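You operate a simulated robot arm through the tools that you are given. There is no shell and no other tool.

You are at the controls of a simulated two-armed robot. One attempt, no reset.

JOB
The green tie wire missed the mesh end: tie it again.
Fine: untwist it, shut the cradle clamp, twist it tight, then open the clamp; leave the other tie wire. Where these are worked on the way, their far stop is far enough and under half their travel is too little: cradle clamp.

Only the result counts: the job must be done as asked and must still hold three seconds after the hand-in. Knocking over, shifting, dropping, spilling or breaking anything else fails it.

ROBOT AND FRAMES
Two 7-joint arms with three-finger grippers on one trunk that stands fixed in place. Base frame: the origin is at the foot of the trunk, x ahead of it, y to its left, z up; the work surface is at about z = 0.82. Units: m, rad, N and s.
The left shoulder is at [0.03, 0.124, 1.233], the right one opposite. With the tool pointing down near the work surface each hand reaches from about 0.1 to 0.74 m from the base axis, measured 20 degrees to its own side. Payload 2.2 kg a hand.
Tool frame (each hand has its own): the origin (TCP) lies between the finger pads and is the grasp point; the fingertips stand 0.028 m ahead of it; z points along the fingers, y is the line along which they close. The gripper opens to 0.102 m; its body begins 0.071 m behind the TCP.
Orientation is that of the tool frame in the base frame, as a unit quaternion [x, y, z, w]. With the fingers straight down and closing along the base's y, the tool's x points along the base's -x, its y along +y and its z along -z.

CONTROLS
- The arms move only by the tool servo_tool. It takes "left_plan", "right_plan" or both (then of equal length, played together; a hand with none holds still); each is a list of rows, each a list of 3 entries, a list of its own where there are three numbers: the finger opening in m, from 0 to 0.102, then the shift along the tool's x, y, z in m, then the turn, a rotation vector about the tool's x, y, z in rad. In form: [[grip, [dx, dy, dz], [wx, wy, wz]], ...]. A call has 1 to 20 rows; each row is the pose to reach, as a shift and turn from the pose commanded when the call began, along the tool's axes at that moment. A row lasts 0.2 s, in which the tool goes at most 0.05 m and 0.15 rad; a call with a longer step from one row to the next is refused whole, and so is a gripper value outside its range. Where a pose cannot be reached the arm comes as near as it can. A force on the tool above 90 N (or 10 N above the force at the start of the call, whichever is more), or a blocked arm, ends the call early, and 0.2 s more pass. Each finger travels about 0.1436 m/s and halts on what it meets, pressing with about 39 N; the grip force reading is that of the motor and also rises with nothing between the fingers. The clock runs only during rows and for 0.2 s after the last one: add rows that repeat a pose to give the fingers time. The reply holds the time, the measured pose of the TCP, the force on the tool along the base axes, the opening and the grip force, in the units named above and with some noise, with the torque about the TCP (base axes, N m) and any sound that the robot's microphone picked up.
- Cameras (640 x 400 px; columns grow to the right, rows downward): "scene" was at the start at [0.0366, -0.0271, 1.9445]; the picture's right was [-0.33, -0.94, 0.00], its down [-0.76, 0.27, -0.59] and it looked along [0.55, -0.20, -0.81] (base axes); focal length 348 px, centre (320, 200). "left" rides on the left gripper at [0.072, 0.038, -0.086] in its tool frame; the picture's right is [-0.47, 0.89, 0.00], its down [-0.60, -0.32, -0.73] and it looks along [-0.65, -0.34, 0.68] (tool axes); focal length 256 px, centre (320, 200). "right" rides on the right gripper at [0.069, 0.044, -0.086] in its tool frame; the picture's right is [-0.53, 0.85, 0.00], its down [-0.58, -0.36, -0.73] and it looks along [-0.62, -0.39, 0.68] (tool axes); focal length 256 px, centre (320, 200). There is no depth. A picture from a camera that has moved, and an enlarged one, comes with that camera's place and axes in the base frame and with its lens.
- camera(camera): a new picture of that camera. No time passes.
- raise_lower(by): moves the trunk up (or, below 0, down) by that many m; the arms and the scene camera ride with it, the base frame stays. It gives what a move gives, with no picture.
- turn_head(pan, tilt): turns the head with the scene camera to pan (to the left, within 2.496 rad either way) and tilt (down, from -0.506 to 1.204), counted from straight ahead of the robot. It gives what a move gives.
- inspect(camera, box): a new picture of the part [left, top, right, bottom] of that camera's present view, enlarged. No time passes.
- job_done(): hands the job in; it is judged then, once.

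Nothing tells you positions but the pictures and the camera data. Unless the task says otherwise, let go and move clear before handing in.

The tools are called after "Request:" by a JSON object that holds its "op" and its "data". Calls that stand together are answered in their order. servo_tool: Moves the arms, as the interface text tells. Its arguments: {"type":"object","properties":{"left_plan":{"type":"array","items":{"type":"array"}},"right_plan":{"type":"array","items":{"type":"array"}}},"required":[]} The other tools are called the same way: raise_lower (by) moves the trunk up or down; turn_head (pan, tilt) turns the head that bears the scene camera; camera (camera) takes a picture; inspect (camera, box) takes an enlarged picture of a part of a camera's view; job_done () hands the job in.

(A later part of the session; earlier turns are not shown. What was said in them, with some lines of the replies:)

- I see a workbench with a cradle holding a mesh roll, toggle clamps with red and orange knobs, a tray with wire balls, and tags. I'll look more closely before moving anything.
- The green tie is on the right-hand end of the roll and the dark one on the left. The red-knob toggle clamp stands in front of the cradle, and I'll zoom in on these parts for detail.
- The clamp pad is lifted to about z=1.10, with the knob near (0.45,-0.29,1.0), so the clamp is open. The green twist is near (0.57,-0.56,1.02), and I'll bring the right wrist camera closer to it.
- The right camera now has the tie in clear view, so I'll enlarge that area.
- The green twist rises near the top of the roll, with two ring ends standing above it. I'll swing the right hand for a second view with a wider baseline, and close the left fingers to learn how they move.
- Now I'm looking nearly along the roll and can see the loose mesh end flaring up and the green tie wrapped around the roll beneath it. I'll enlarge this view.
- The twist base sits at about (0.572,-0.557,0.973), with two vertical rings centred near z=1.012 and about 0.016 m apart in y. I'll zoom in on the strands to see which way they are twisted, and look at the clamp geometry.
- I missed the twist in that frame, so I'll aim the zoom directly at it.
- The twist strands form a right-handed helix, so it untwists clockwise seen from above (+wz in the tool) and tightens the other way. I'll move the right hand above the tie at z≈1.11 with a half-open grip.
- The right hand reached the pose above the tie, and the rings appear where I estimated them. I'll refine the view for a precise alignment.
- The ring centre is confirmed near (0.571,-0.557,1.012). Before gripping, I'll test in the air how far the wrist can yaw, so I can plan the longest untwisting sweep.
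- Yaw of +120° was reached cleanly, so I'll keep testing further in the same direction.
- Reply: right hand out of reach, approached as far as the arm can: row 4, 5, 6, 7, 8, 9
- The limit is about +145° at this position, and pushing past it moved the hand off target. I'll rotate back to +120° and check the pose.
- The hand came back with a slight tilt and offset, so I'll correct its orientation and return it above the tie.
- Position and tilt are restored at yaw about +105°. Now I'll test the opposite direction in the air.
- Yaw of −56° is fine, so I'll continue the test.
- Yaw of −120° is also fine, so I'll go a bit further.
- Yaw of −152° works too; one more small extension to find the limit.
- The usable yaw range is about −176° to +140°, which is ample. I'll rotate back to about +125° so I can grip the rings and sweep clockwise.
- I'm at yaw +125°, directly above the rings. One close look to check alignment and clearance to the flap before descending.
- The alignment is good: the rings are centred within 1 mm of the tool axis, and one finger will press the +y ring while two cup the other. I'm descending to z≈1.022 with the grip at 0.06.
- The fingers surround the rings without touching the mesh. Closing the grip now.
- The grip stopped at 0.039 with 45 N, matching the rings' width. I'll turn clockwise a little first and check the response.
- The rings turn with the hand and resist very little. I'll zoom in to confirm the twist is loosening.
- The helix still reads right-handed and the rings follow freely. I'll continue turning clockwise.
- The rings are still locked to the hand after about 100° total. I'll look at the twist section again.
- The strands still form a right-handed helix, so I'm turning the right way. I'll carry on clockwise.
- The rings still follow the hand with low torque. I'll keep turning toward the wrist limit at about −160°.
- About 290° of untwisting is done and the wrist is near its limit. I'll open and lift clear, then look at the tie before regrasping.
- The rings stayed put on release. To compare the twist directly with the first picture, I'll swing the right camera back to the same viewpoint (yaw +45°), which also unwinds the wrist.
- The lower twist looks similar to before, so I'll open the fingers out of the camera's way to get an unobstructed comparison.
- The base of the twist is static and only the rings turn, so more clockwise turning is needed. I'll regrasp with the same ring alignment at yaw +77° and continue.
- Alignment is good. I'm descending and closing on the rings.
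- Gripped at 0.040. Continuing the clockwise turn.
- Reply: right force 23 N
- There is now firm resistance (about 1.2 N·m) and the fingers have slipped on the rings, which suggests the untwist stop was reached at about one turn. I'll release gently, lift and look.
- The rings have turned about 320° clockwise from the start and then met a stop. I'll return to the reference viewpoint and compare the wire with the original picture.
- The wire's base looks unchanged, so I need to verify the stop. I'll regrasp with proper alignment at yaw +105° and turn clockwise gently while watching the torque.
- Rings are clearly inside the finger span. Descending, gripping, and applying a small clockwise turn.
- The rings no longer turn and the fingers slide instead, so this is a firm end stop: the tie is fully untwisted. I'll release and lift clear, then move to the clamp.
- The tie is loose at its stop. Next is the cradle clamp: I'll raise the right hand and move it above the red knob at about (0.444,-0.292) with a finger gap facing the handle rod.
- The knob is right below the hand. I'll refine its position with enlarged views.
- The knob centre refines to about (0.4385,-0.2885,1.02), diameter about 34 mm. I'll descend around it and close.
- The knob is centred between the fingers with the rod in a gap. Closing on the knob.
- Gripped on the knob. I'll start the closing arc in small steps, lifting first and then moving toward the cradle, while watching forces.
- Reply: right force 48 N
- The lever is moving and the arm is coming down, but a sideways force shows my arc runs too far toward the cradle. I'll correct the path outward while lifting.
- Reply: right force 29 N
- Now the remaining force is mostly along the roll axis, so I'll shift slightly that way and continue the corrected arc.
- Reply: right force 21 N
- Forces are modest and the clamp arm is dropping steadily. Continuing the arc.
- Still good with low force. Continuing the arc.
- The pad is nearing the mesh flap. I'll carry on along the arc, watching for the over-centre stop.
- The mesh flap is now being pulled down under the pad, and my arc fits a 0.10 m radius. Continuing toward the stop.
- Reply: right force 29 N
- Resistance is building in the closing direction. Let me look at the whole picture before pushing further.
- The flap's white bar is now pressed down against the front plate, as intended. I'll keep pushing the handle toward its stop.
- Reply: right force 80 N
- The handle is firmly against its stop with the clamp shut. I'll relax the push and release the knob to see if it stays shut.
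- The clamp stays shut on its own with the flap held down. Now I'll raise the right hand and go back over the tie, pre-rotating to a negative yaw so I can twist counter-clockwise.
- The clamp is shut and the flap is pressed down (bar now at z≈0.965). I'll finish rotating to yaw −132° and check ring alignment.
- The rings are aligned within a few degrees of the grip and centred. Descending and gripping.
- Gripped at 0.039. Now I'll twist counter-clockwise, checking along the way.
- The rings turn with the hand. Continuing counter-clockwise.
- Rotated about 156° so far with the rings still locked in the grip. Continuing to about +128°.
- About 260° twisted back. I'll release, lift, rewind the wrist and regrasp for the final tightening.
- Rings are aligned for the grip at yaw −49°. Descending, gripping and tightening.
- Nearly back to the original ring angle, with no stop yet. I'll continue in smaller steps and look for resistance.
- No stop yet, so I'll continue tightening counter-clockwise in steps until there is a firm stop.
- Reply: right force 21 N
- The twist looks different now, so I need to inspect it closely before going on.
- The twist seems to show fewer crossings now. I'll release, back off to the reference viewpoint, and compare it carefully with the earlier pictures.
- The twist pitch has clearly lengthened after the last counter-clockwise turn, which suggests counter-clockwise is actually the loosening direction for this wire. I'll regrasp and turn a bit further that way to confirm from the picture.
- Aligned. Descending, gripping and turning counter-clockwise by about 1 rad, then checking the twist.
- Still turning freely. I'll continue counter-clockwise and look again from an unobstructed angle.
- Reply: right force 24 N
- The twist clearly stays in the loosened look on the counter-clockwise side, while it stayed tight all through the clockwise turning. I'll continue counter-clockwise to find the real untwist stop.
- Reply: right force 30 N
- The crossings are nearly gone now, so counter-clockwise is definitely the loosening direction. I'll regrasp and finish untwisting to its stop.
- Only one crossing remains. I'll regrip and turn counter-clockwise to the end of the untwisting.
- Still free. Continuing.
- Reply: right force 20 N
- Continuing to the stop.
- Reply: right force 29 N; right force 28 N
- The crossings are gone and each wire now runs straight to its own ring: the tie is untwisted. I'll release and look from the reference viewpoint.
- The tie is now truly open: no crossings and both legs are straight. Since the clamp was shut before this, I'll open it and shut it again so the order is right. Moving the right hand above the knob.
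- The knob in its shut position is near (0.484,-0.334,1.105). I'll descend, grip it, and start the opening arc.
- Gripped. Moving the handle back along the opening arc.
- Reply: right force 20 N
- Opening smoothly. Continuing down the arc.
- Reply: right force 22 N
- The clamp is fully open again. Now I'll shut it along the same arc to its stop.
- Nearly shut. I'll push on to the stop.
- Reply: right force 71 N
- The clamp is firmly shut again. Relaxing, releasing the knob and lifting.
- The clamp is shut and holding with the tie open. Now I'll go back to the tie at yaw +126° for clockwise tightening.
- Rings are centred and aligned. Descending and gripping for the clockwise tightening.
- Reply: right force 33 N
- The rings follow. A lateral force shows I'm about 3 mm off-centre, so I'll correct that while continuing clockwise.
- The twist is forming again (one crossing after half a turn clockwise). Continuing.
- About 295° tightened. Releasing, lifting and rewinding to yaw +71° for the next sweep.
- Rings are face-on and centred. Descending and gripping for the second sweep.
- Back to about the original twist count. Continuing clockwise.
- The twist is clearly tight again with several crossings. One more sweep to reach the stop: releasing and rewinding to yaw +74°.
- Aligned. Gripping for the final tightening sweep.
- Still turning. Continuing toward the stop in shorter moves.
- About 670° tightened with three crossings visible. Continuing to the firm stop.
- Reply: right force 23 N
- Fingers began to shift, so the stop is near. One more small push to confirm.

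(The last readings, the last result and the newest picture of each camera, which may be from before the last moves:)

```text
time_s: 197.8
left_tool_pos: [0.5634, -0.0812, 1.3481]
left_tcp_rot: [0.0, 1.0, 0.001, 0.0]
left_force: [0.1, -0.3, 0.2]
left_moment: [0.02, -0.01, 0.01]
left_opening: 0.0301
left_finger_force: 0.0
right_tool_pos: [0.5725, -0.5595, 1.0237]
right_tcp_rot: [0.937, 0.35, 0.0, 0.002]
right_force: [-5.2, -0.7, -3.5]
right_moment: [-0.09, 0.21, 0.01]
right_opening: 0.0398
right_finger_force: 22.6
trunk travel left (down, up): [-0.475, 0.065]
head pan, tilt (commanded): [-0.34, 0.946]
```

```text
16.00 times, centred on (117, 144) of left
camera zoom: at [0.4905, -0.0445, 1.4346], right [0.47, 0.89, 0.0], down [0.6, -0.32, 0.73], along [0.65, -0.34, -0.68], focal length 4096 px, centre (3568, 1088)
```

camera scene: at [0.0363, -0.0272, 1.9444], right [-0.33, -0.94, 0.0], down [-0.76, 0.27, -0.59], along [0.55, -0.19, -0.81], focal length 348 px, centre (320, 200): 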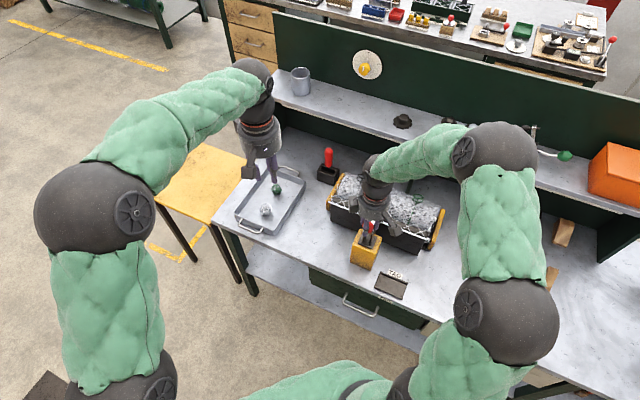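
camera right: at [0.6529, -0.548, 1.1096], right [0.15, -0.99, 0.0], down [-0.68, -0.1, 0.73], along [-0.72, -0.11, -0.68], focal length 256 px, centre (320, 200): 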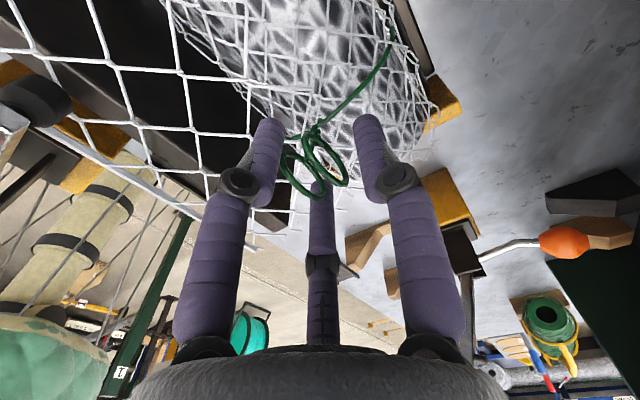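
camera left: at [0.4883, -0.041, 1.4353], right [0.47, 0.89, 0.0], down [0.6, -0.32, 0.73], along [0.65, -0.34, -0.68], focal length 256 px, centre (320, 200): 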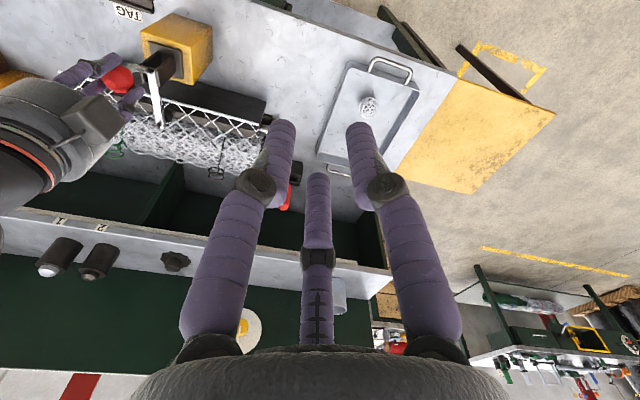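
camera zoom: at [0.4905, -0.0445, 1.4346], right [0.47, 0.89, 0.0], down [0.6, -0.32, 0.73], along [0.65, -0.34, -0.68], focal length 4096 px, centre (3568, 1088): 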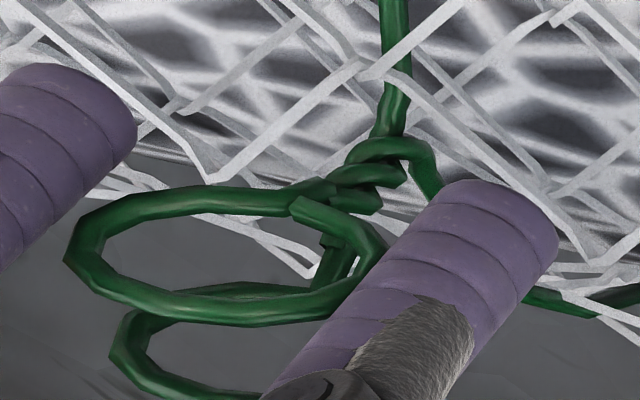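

Request:
{"op": "servo_tool", "data": {"right_plan": [[0.0, [0, 0, 0], [0, 0, 0.07]], [0.0, [0, 0, 0], [0, 0, 0.14]], [0.0, [0, 0, 0], [0, 0, 0.21]]]}}

Request:
{"op": "camera", "data": {"camera": "right"}}

Request:
{"op": "inspect", "data": {"camera": "left", "box": [104, 135, 130, 154]}}

```text
time_s: 198.6
left_tool_pos: [0.5624, -0.0839, 1.3471]
left_tcp_rot: [0.0, 1.0, 0.002, 0.0]
left_force: [0.7, 0.5, -0.3]
left_moment: [0.02, 0.01, 0.02]
left_opening: 0.0299
left_finger_force: 0.2
right_tool_pos: [0.5718, -0.5609, 1.0235]
right_tcp_rot: [0.969, 0.248, 0.0, 0.002]
right_force: [-6.7, -12.6, 1.1]
right_moment: [-0.14, 0.33, 0.8]
right_opening: 0.0392
right_finger_force: 38.6
trunk travel left (down, up): [-0.475, 0.065]
head pan, tilt (commanded): [-0.34, 0.946]
```

```text
taken
camera right: at [0.6532, -0.5662, 1.1097], right [-0.06, -1.0, 0.0], down [-0.68, 0.04, 0.73], along [-0.73, 0.04, -0.68], focal length 256 px, centre (320, 200)
```

right: 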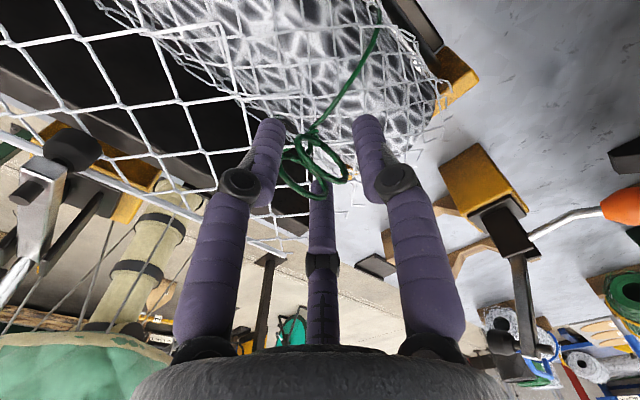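

```text
16.00 times, centred on (117, 144) of left
camera zoom: at [0.49, -0.0456, 1.4347], right [0.47, 0.89, 0.0], down [0.6, -0.32, 0.73], along [0.65, -0.34, -0.68], focal length 4096 px, centre (3568, 1088)
```

zoom: 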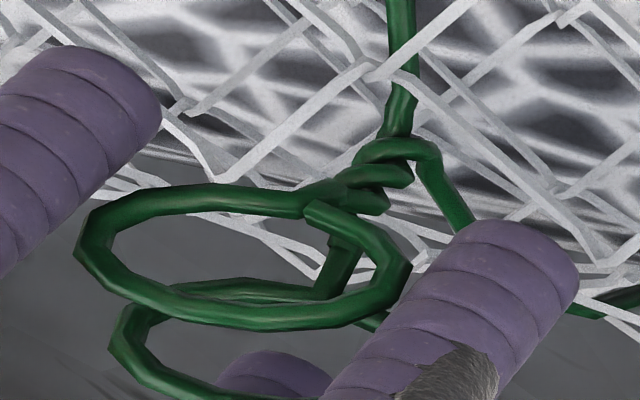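

The rings no longer turn and torque rose to 0.8 N·m, so the tie is twisted tight at its stop. Releasing and lifting to check it.

Request:
{"op": "servo_tool", "data": {"right_plan": [[0.025, [0, 0, 0], [0, 0, 0.21]], [0.045, [0, 0, 0], [0, 0, 0.21]], [0.06, [0, 0, 0], [0, 0, 0.21]], [0.06, [0, 0, 0], [0, 0, 0.21]], [0.06, [0, 0, -0.03], [0, 0, 0.21]], [0.07, [0, 0, -0.07], [0, 0, 0.21]], [0.07, [0, 0, -0.11], [0, 0, 0.21]], [0.07, [0, 0, -0.11], [0, 0, 0.21]]]}}

Request:
{"op": "inspect", "data": {"camera": "left", "box": [104, 135, 130, 154]}}

Request:
{"op": "inspect", "data": {"camera": "scene", "box": [405, 186, 435, 216]}}

Request:
{"op": "inspect", "data": {"camera": "left", "box": [60, 0, 260, 180]}}

```text
refused: row 1 steps farther than a row can; nothing moved
```

```text
16.00 times, centred on (117, 144) of left
camera zoom: at [0.49, -0.0456, 1.4347], right [0.47, 0.89, 0.0], down [0.6, -0.32, 0.73], along [0.65, -0.34, -0.68], focal length 4096 px, centre (3568, 1088)
```

zoom: 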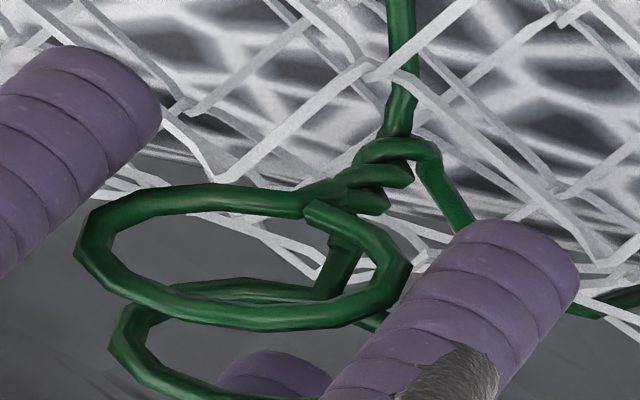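

```text
13.33 times, centred on (420, 201) of scene
camera zoom: at [0.0354, -0.0292, 1.9445], right [-0.33, -0.94, 0.0], down [-0.76, 0.27, -0.59], along [0.55, -0.19, -0.81], focal length 4637 px, centre (-1013, 187)
```

zoom: 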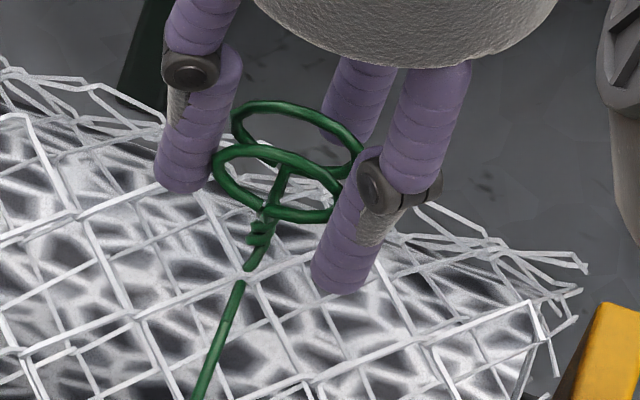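

```text
2.22 times, centred on (160, 90) of left
camera zoom: at [0.49, -0.0456, 1.4347], right [0.47, 0.89, 0.0], down [0.6, -0.32, 0.73], along [0.65, -0.34, -0.68], focal length 569 px, centre (676, 444)
```

zoom: 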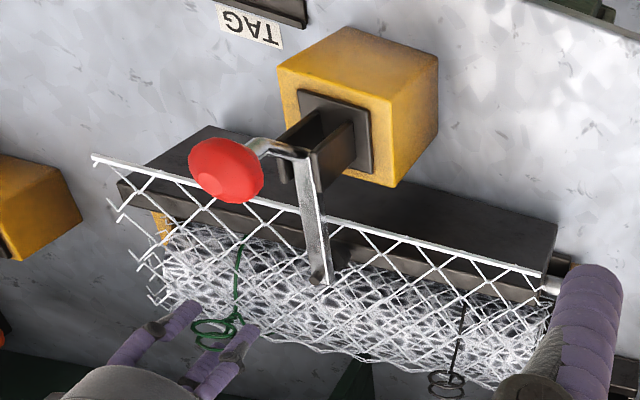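

That call was refused because I repeated the rotation offset. I'll release without any turning.

Request:
{"op": "servo_tool", "data": {"right_plan": [[0.025, [0, 0, 0], [0, 0, 0]], [0.045, [0, 0, 0], [0, 0, 0]], [0.06, [0, 0, 0], [0, 0, 0]], [0.06, [0, 0, 0], [0, 0, 0]], [0.06, [0, 0, -0.03], [0, 0, 0]], [0.07, [0, 0, -0.07], [0, 0, 0]], [0.07, [0, 0, -0.11], [0, 0, 0]], [0.07, [0, 0, -0.11], [0, 0, 0]]]}}

Request:
{"op": "inspect", "data": {"camera": "left", "box": [104, 135, 130, 154]}}

Request:
{"op": "inspect", "data": {"camera": "scene", "box": [405, 186, 435, 216]}}

```text
time_s: 200.4
left_tool_pos: [0.5654, -0.0824, 1.3489]
left_tcp_rot: [-0.001, 1.0, 0.0, 0.0]
left_force: [0.4, -0.2, -0.9]
left_moment: [-0.01, 0.03, 0.0]
left_opening: 0.03
left_finger_force: 0.1
right_tool_pos: [0.5731, -0.5604, 1.1321]
right_tcp_rot: [0.968, 0.25, 0.0, 0.0]
right_force: [-0.5, 0.8, 0.4]
right_moment: [-0.02, 0.02, 0.02]
right_opening: 0.0702
right_finger_force: 0.1
trunk travel left (down, up): [-0.475, 0.065]
head pan, tilt (commanded): [-0.34, 0.946]
```

```text
16.00 times, centred on (117, 144) of left
camera zoom: at [0.4912, -0.0444, 1.4342], right [0.47, 0.89, 0.0], down [0.6, -0.32, 0.73], along [0.65, -0.34, -0.68], focal length 4096 px, centre (3568, 1088)
```

zoom: 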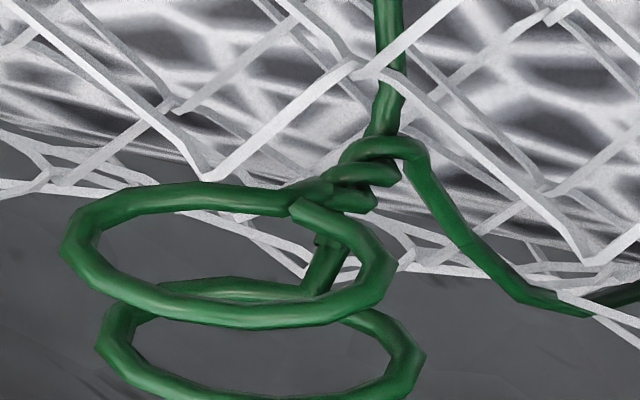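

```text
13.33 times, centred on (420, 201) of scene
camera zoom: at [0.0372, -0.0278, 1.9444], right [-0.33, -0.94, 0.0], down [-0.76, 0.27, -0.58], along [0.55, -0.19, -0.81], focal length 4637 px, centre (-1013, 187)
```

zoom: 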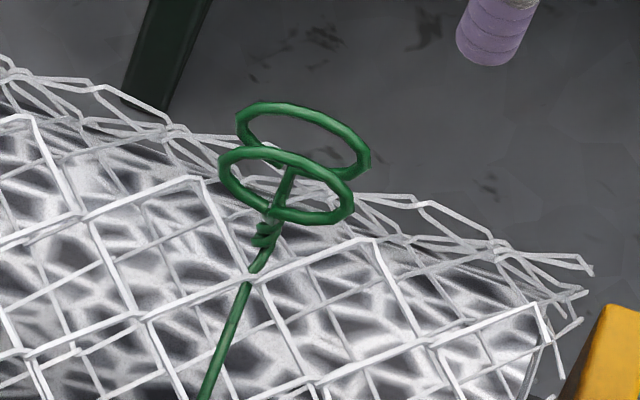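

The tie is tight with the rings at the stop. Now I'll move to the knob to open the clamp.

Request:
{"op": "servo_tool", "data": {"right_plan": [[0.075, [0, 0, -0.045], [0, 0, 0]], [0.075, [0, 0, -0.09], [0, 0, -0.13]], [0.075, [0.0046, -0.0344, -0.098], [0, 0, -0.26]], [0.075, [0.0092, -0.0689, -0.098], [0, 0, -0.4]], [0.075, [0.0138, -0.1033, -0.098], [0, 0, -0.54]], [0.075, [0.0185, -0.1377, -0.098], [0, 0, -0.68]], [0.075, [0.0231, -0.1721, -0.098], [0, 0, -0.82]], [0.075, [0.0277, -0.2066, -0.098], [0, 0, -0.96]], [0.075, [0.0323, -0.241, -0.098], [0, 0, -1.1]], [0.075, [0.0323, -0.241, -0.098], [0, 0, -1.22]], [0.075, [0.0323, -0.241, -0.098], [0, 0, -1.326]], [0.075, [0.0323, -0.241, -0.098], [0, 0, -1.326]]]}}

Request:
{"op": "camera", "data": {"camera": "right"}}

Request:
{"op": "inspect", "data": {"camera": "scene", "box": [330, 180, 450, 280]}}

```text
time_s: 203.0
left_tool_pos: [0.5644, -0.0818, 1.3478]
left_tcp_rot: [0.001, 1.0, 0.0, 0.0]
left_force: [0.0, -0.1, 0.2]
left_moment: [-0.01, 0.01, -0.04]
left_opening: 0.03
left_finger_force: 0.0
right_tool_pos: [0.4823, -0.3318, 1.2305]
right_tcp_rot: [0.609, 0.793, -0.002, 0.0]
right_force: [0.3, -0.3, -0.4]
right_moment: [0.0, 0.0, 0.0]
right_opening: 0.075
right_finger_force: 0.0
trunk travel left (down, up): [-0.475, 0.065]
head pan, tilt (commanded): [-0.34, 0.946]
```

```text
taken
camera right: at [0.5073, -0.2543, 1.3169], right [0.95, -0.3, 0.0], down [-0.2, -0.65, 0.73], along [-0.22, -0.7, -0.68], focal length 256 px, centre (320, 200)
```

right: 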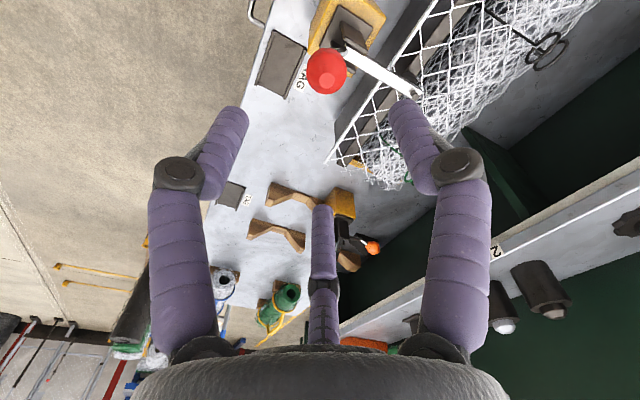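

```text
4.00 times, centred on (390, 230) of scene
camera zoom: at [0.0365, -0.027, 1.9445], right [-0.33, -0.94, 0.0], down [-0.76, 0.27, -0.59], along [0.55, -0.2, -0.81], focal length 1391 px, centre (40, 80)
```

zoom: 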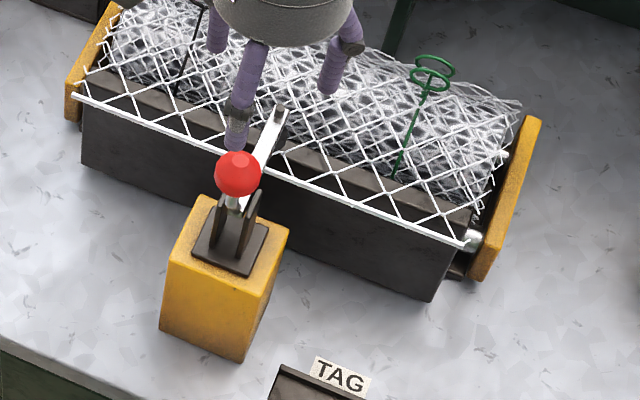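

The knob is right below. Descending and gripping it.

Request:
{"op": "servo_tool", "data": {"right_plan": [[0.075, [-0.0005, 0.002, 0.03], [0, 0, 0]], [0.075, [-0.0012, 0.0045, 0.06], [0, 0, 0]], [0.075, [-0.0012, 0.0045, 0.09], [0, 0, 0]], [0.075, [-0.0012, 0.0045, 0.1235], [0, 0, 0]], [0.075, [-0.0012, 0.0045, 0.1235], [0, 0, 0]], [0.055, [-0.0012, 0.0045, 0.1235], [0, 0, 0]], [0.035, [-0.0012, 0.0045, 0.1235], [0, 0, 0]], [0.02, [-0.0012, 0.0045, 0.1235], [0, 0, 0]], [0.02, [-0.0012, 0.0045, 0.1235], [0, 0, 0]]]}}

Request:
{"op": "camera", "data": {"camera": "right"}}

```text
time_s: 205.0
left_tool_pos: [0.5638, -0.0829, 1.3477]
left_tcp_rot: [0.0, 1.0, 0.0, 0.0]
left_force: [1.1, -0.5, 0.0]
left_moment: [0.01, -0.03, -0.02]
left_opening: 0.0301
left_finger_force: 0.1
right_tool_pos: [0.49, -0.3307, 1.1069]
right_tcp_rot: [0.61, 0.793, -0.001, 0.0]
right_force: [-2.3, -5.7, -1.1]
right_moment: [-0.17, 0.04, 0.02]
right_opening: 0.0332
right_finger_force: 9.1
trunk travel left (down, up): [-0.475, 0.065]
head pan, tilt (commanded): [-0.34, 0.946]
```

```text
taken
camera right: at [0.5135, -0.2549, 1.1934], right [0.95, -0.3, 0.0], down [-0.2, -0.65, 0.73], along [-0.22, -0.7, -0.68], focal length 256 px, centre (320, 200)
```

right: 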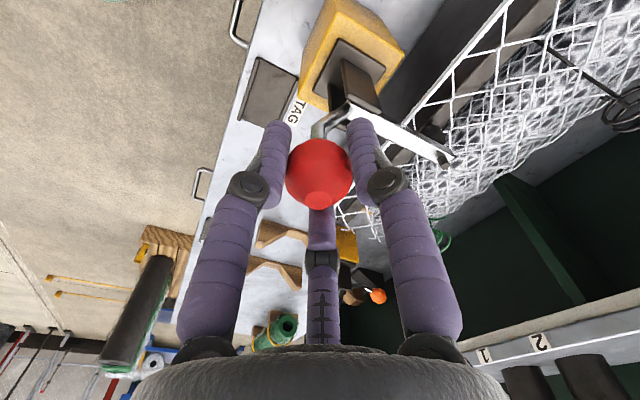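

Gripped. Swinging the handle back along the opening arc.

Request:
{"op": "servo_tool", "data": {"right_plan": [[0.02, [0.00695, -0.00396, 0.0032], [0, 0, 0]], [0.02, [0.01416, -0.00807, 0.0075], [0, 0, 0]], [0.02, [0.02041, -0.01163, 0.012], [0, 0, 0]], [0.02, [0.02606, -0.01485, 0.0171], [0, 0, 0]], [0.02, [0.03127, -0.01782, 0.0229], [0, 0, 0]], [0.02, [0.03631, -0.02069, 0.0289], [0, 0, 0]]]}}

Request:
{"op": "inspect", "data": {"camera": "left", "box": [60, 0, 260, 180]}}

Request:
{"op": "camera", "data": {"camera": "right"}}

```text
time_s: 206.4
left_tool_pos: [0.5641, -0.0852, 1.3486]
left_tcp_rot: [-0.001, 1.0, 0.001, 0.0]
left_force: [0.2, -0.7, 0.2]
left_moment: [-0.01, -0.03, 0.02]
left_opening: 0.0298
left_finger_force: 0.0
right_tool_pos: [0.4588, -0.3032, 1.0766]
right_tcp_rot: [0.609, 0.793, 0.0, 0.0]
right_force: [1.8, -15.2, 3.4]
right_moment: [-0.92, -0.29, 0.05]
right_opening: 0.0318
right_finger_force: 44.5
trunk travel left (down, up): [-0.475, 0.065]
head pan, tilt (commanded): [-0.34, 0.946]
```

```text
2.22 times, centred on (160, 90) of left
camera zoom: at [0.4909, -0.0457, 1.4343], right [0.47, 0.89, 0.0], down [0.6, -0.32, 0.73], along [0.65, -0.34, -0.68], focal length 569 px, centre (676, 444)
```

zoom: 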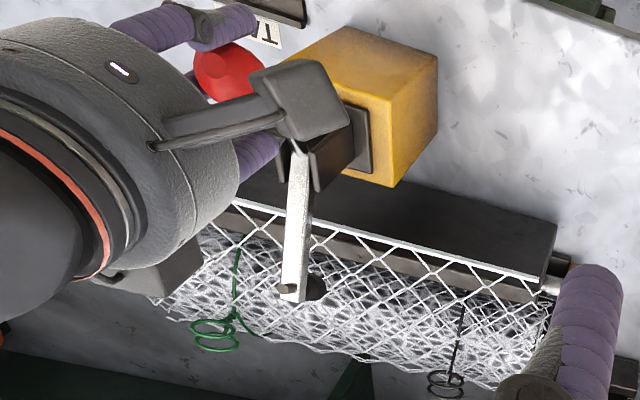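

```text
taken
camera right: at [0.4833, -0.2259, 1.1633], right [0.95, -0.3, 0.0], down [-0.2, -0.65, 0.73], along [-0.22, -0.7, -0.68], focal length 256 px, centre (320, 200)
```

right: 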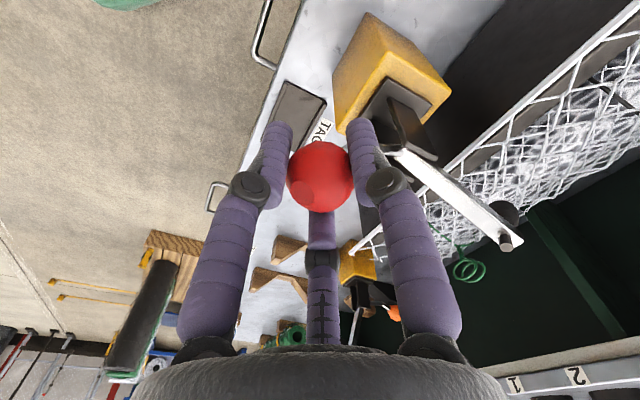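

The flap stays down as the clamp arm lifts, so the tie now holds the mesh end. Continuing to the fully open stop.

Request:
{"op": "servo_tool", "data": {"right_plan": [[0.02, [0.00452, -0.00257, 0.0067], [0, 0, 0]], [0.02, [0.00834, -0.00475, 0.0137], [0, 0, 0]], [0.02, [0.01181, -0.00673, 0.0212], [0, 0, 0]], [0.02, [0.01451, -0.00827, 0.0289], [0, 0, 0]], [0.02, [0.01668, -0.0095, 0.0367], [0, 0, 0]], [0.02, [0.01798, -0.01025, 0.0451], [0, 0, 0]], [0.02, [0.0182, -0.0103, 0.0537], [0, 0, 0]], [0.02, [0.0182, -0.0103, 0.0585], [0, 0, 0]]]}}

Request:
{"op": "inspect", "data": {"camera": "left", "box": [60, 0, 260, 180]}}

Request:
{"op": "camera", "data": {"camera": "right"}}

```text
time_s: 208.2
left_tool_pos: [0.5627, -0.0814, 1.3494]
left_tcp_rot: [0.0, 1.0, 0.0, 0.001]
left_force: [-0.1, 0.3, -0.3]
left_moment: [0.01, -0.01, 0.02]
left_opening: 0.0302
left_finger_force: 0.0
right_tool_pos: [0.4413, -0.2864, 1.0166]
right_tcp_rot: [0.609, 0.793, -0.001, -0.001]
right_force: [-14.3, 0.8, -2.4]
right_moment: [0.13, -0.12, -0.06]
right_opening: 0.033
right_finger_force: 9.8
trunk travel left (down, up): [-0.475, 0.065]
head pan, tilt (commanded): [-0.34, 0.946]
```

```text
2.22 times, centred on (160, 90) of left
camera zoom: at [0.4891, -0.0437, 1.435], right [0.47, 0.89, 0.0], down [0.6, -0.32, 0.73], along [0.65, -0.34, -0.68], focal length 569 px, centre (676, 444)
```

zoom: 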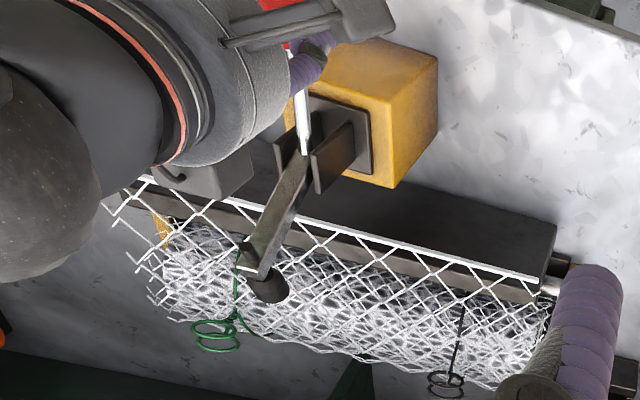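

```text
taken
camera right: at [0.4665, -0.2085, 1.1042], right [0.95, -0.3, 0.0], down [-0.2, -0.65, 0.73], along [-0.22, -0.7, -0.68], focal length 256 px, centre (320, 200)
```

right: 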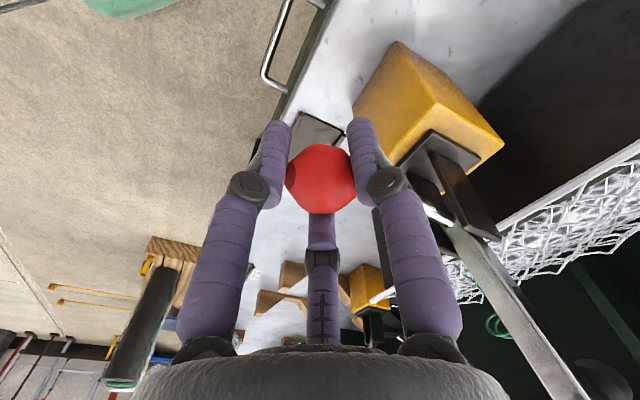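

The clamp is open and the flap remains held down. A gentle nudge to confirm the open stop, then I'll release and lift away.

Request:
{"op": "servo_tool", "data": {"right_plan": [[0.02, [0, 0, 0.005], [0, 0, 0]], [0.02, [0, 0, 0.009], [0, 0, 0]], [0.02, [0, 0, 0.0], [0, 0, 0]]]}}

Request:
{"op": "servo_tool", "data": {"right_plan": [[0.035, [0, 0, 0], [0, 0, 0]], [0.055, [0, 0, 0], [0, 0, 0]], [0.075, [0, 0, 0], [0, 0, 0]], [0.075, [0, 0, 0], [0, 0, 0]], [0.075, [0, 0, -0.04], [0, 0, 0]], [0.075, [0, 0, -0.08], [0, 0, 0]], [0.075, [0, 0, -0.12], [0, 0, 0]], [0.075, [0, 0, -0.16], [0, 0, 0]], [0.075, [0, 0, -0.2], [0, 0, 0]], [0.075, [0, 0, -0.2], [0, 0, 0]]]}}

Request:
{"op": "camera", "data": {"camera": "scene"}}

Request:
{"op": "inspect", "data": {"camera": "scene", "box": [330, 170, 450, 280]}}

Request:
{"op": "inspect", "data": {"camera": "left", "box": [60, 0, 260, 180]}}

```text
time_s: 209.0
left_tool_pos: [0.563, -0.0815, 1.3497]
left_tcp_rot: [0.0, 1.0, 0.0, 0.0]
left_force: [-0.2, -0.7, -0.6]
left_moment: [-0.04, -0.01, -0.03]
left_opening: 0.0297
left_finger_force: 0.0
right_tool_pos: [0.4443, -0.2844, 1.0193]
right_tcp_rot: [0.609, 0.793, 0.0, 0.001]
right_force: [-8.2, 5.1, -4.9]
right_moment: [-0.06, 0.14, -0.08]
right_opening: 0.0349
right_finger_force: 11.4
trunk travel left (down, up): [-0.475, 0.065]
head pan, tilt (commanded): [-0.34, 0.946]
```

```text
time_s: 211.2
left_tool_pos: [0.5646, -0.0829, 1.348]
left_tcp_rot: [0.001, 1.0, 0.0, 0.001]
left_force: [1.1, -0.2, -0.7]
left_moment: [-0.02, -0.01, 0.0]
left_opening: 0.0299
left_finger_force: 0.2
right_tool_pos: [0.4478, -0.2845, 1.2197]
right_tcp_rot: [0.61, 0.793, -0.001, 0.0]
right_force: [-0.1, 0.7, -0.2]
right_moment: [0.01, 0.03, 0.0]
right_opening: 0.0749
right_finger_force: 0.0
trunk travel left (down, up): [-0.475, 0.065]
head pan, tilt (commanded): [-0.34, 0.946]
```

```text
taken
camera scene: at [0.0372, -0.0272, 1.9444], right [-0.33, -0.94, 0.0], down [-0.76, 0.27, -0.58], along [0.55, -0.2, -0.81], focal length 348 px, centre (320, 200)
```

scene: 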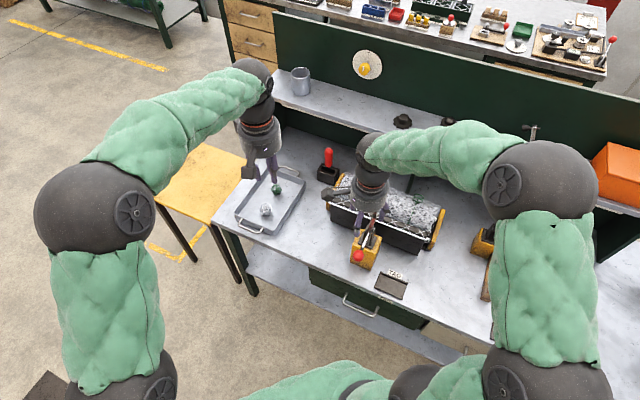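

```text
3.64 times, centred on (390, 225) of scene
camera zoom: at [0.0372, -0.0272, 1.9444], right [-0.33, -0.94, 0.0], down [-0.76, 0.27, -0.58], along [0.55, -0.2, -0.81], focal length 1265 px, centre (66, 109)
```

zoom: 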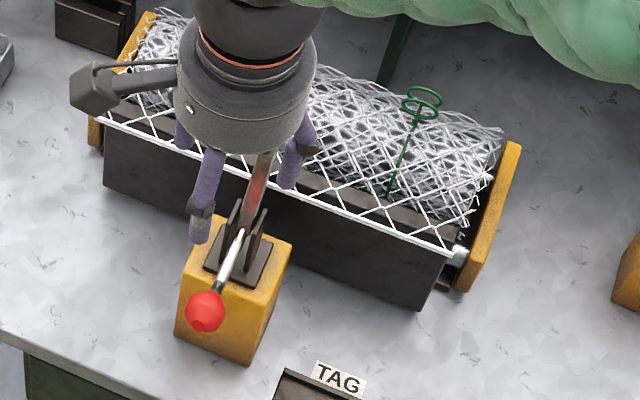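

```text
2.22 times, centred on (160, 90) of left
camera zoom: at [0.4913, -0.044, 1.4342], right [0.47, 0.89, 0.0], down [0.6, -0.32, 0.73], along [0.65, -0.34, -0.68], focal length 569 px, centre (676, 444)
```

zoom: 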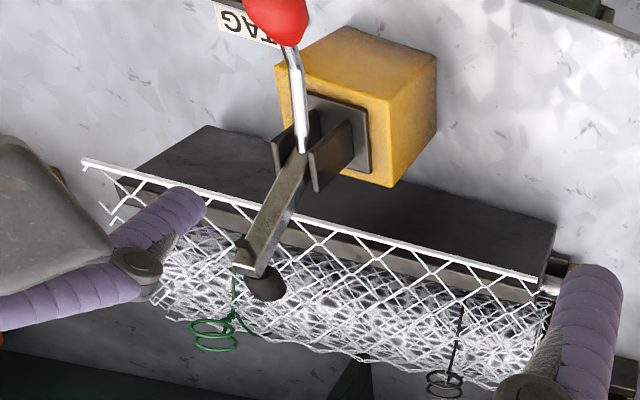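

The clamp is open, the flap stays held by the green tie, and the dark tie is untouched. I'll retreat the right hand well clear and do a final check.

Request:
{"op": "servo_tool", "data": {"right_plan": [[0.075, [0, 0, -0.04], [0, 0, 0]], [0.075, [0, 0, -0.08], [0, 0, 0]], [0.075, [-0.0288, -0.0258, -0.1], [0, 0, 0]], [0.075, [-0.0576, -0.0517, -0.115], [0, 0, 0]], [0.075, [-0.0864, -0.0775, -0.115], [0, 0, 0]], [0.075, [-0.1152, -0.1033, -0.115], [0, 0, 0]], [0.075, [-0.1152, -0.1033, -0.115], [0, 0, 0]]]}}

Request:
{"op": "inspect", "data": {"camera": "scene", "box": [310, 140, 470, 280]}}

Request:
{"op": "inspect", "data": {"camera": "left", "box": [104, 135, 130, 154]}}

Request:
{"op": "inspect", "data": {"camera": "left", "box": [205, 155, 235, 185]}}

Request:
{"op": "camera", "data": {"camera": "left"}}

```text
time_s: 212.8
left_tool_pos: [0.565, -0.0821, 1.349]
left_tcp_rot: [0.0, 1.0, 0.0, 0.0]
left_force: [0.2, 0.6, -0.1]
left_moment: [0.04, -0.02, -0.03]
left_opening: 0.0299
left_finger_force: 0.0
right_tool_pos: [0.3732, -0.4216, 1.3326]
right_tcp_rot: [0.609, 0.793, 0.0, 0.0]
right_force: [-0.2, -0.7, -0.2]
right_moment: [-0.02, 0.0, -0.03]
right_opening: 0.075
right_finger_force: 0.0
trunk travel left (down, up): [-0.475, 0.065]
head pan, tilt (commanded): [-0.34, 0.946]
```

```text
2.86 times, centred on (390, 210) of scene
camera zoom: at [0.0373, -0.0261, 1.9445], right [-0.33, -0.94, 0.0], down [-0.76, 0.27, -0.59], along [0.55, -0.2, -0.81], focal length 994 px, centre (120, 171)
```

zoom: 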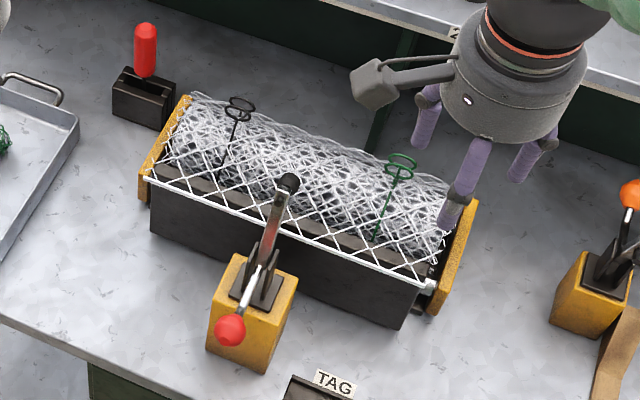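

```text
16.00 times, centred on (117, 144) of left
camera zoom: at [0.4913, -0.0431, 1.4343], right [0.47, 0.89, 0.0], down [0.6, -0.32, 0.73], along [0.65, -0.34, -0.68], focal length 4096 px, centre (3568, 1088)
```

zoom: 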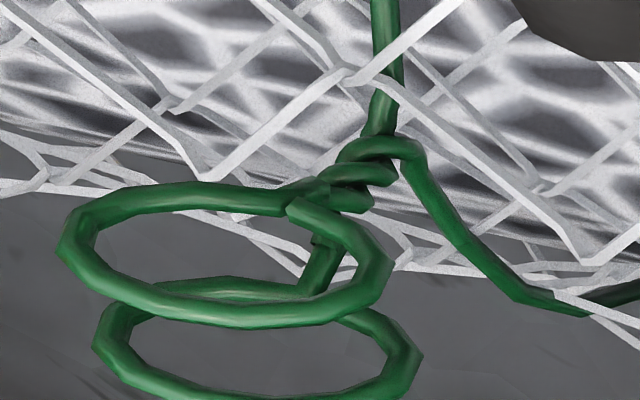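

```text
13.33 times, centred on (220, 170) of left
camera zoom: at [0.4913, -0.0431, 1.4343], right [0.47, 0.89, 0.0], down [0.6, -0.32, 0.73], along [0.65, -0.34, -0.68], focal length 3413 px, centre (1653, 600)
```

zoom: 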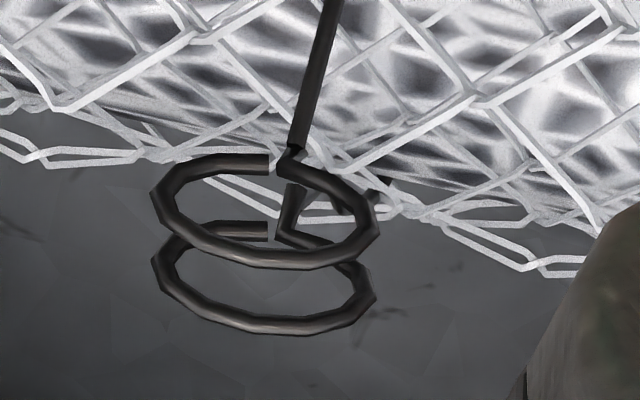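

```text
taken
camera left: at [0.4913, -0.0431, 1.4343], right [0.47, 0.89, 0.0], down [0.6, -0.32, 0.73], along [0.65, -0.34, -0.68], focal length 256 px, centre (320, 200)
```

left: 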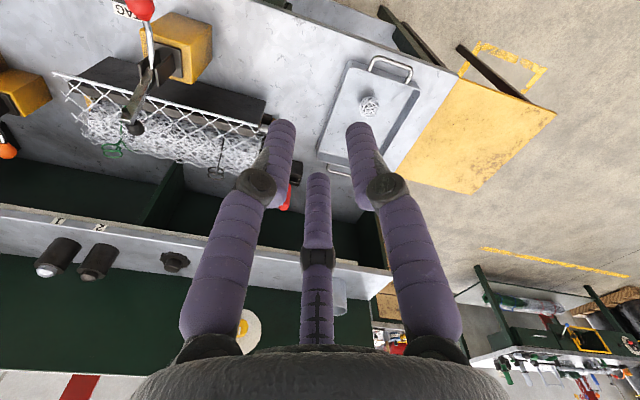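

Final state: the green tie is twisted tight and holds the mesh end down, the cradle clamp is open at its stop, the dark tie is untouched, and both hands are clear. Handing in.

Request:
{"op": "job_done", "data": {}}

```text
The job is handed in.
```

The green tie wire is retied and now holds the mesh end down. When I opened the cradle clamp at the end, the loose flap stayed pressed against the roll. The result was handed in, but I have no verdict back yet.

- **Wrong direction at first:** I took clockwise for the untwisting direction and turned the green tie clockwise to its tight stop. Counter-clockwise turned out to be the loosening direction. It is now fully untwisted and retwisted, with no visible damage to the wire.
- **Clamp shut twice:** the first time was before the tie was properly untwisted. I opened the clamp fully and shut it again afterwards, so the steps ran in the order you gave.
- **Green tie:** twisted clockwise to its firm stop while the clamp was shut. It had been only part-way to that stop at the start, so it is now tighter than before.
- **Cradle clamp:** open, with the handle back at its starting position.
- **Everything else:** the other tie wire was not touched, and I saw nothing else moved. Both hands are clear.
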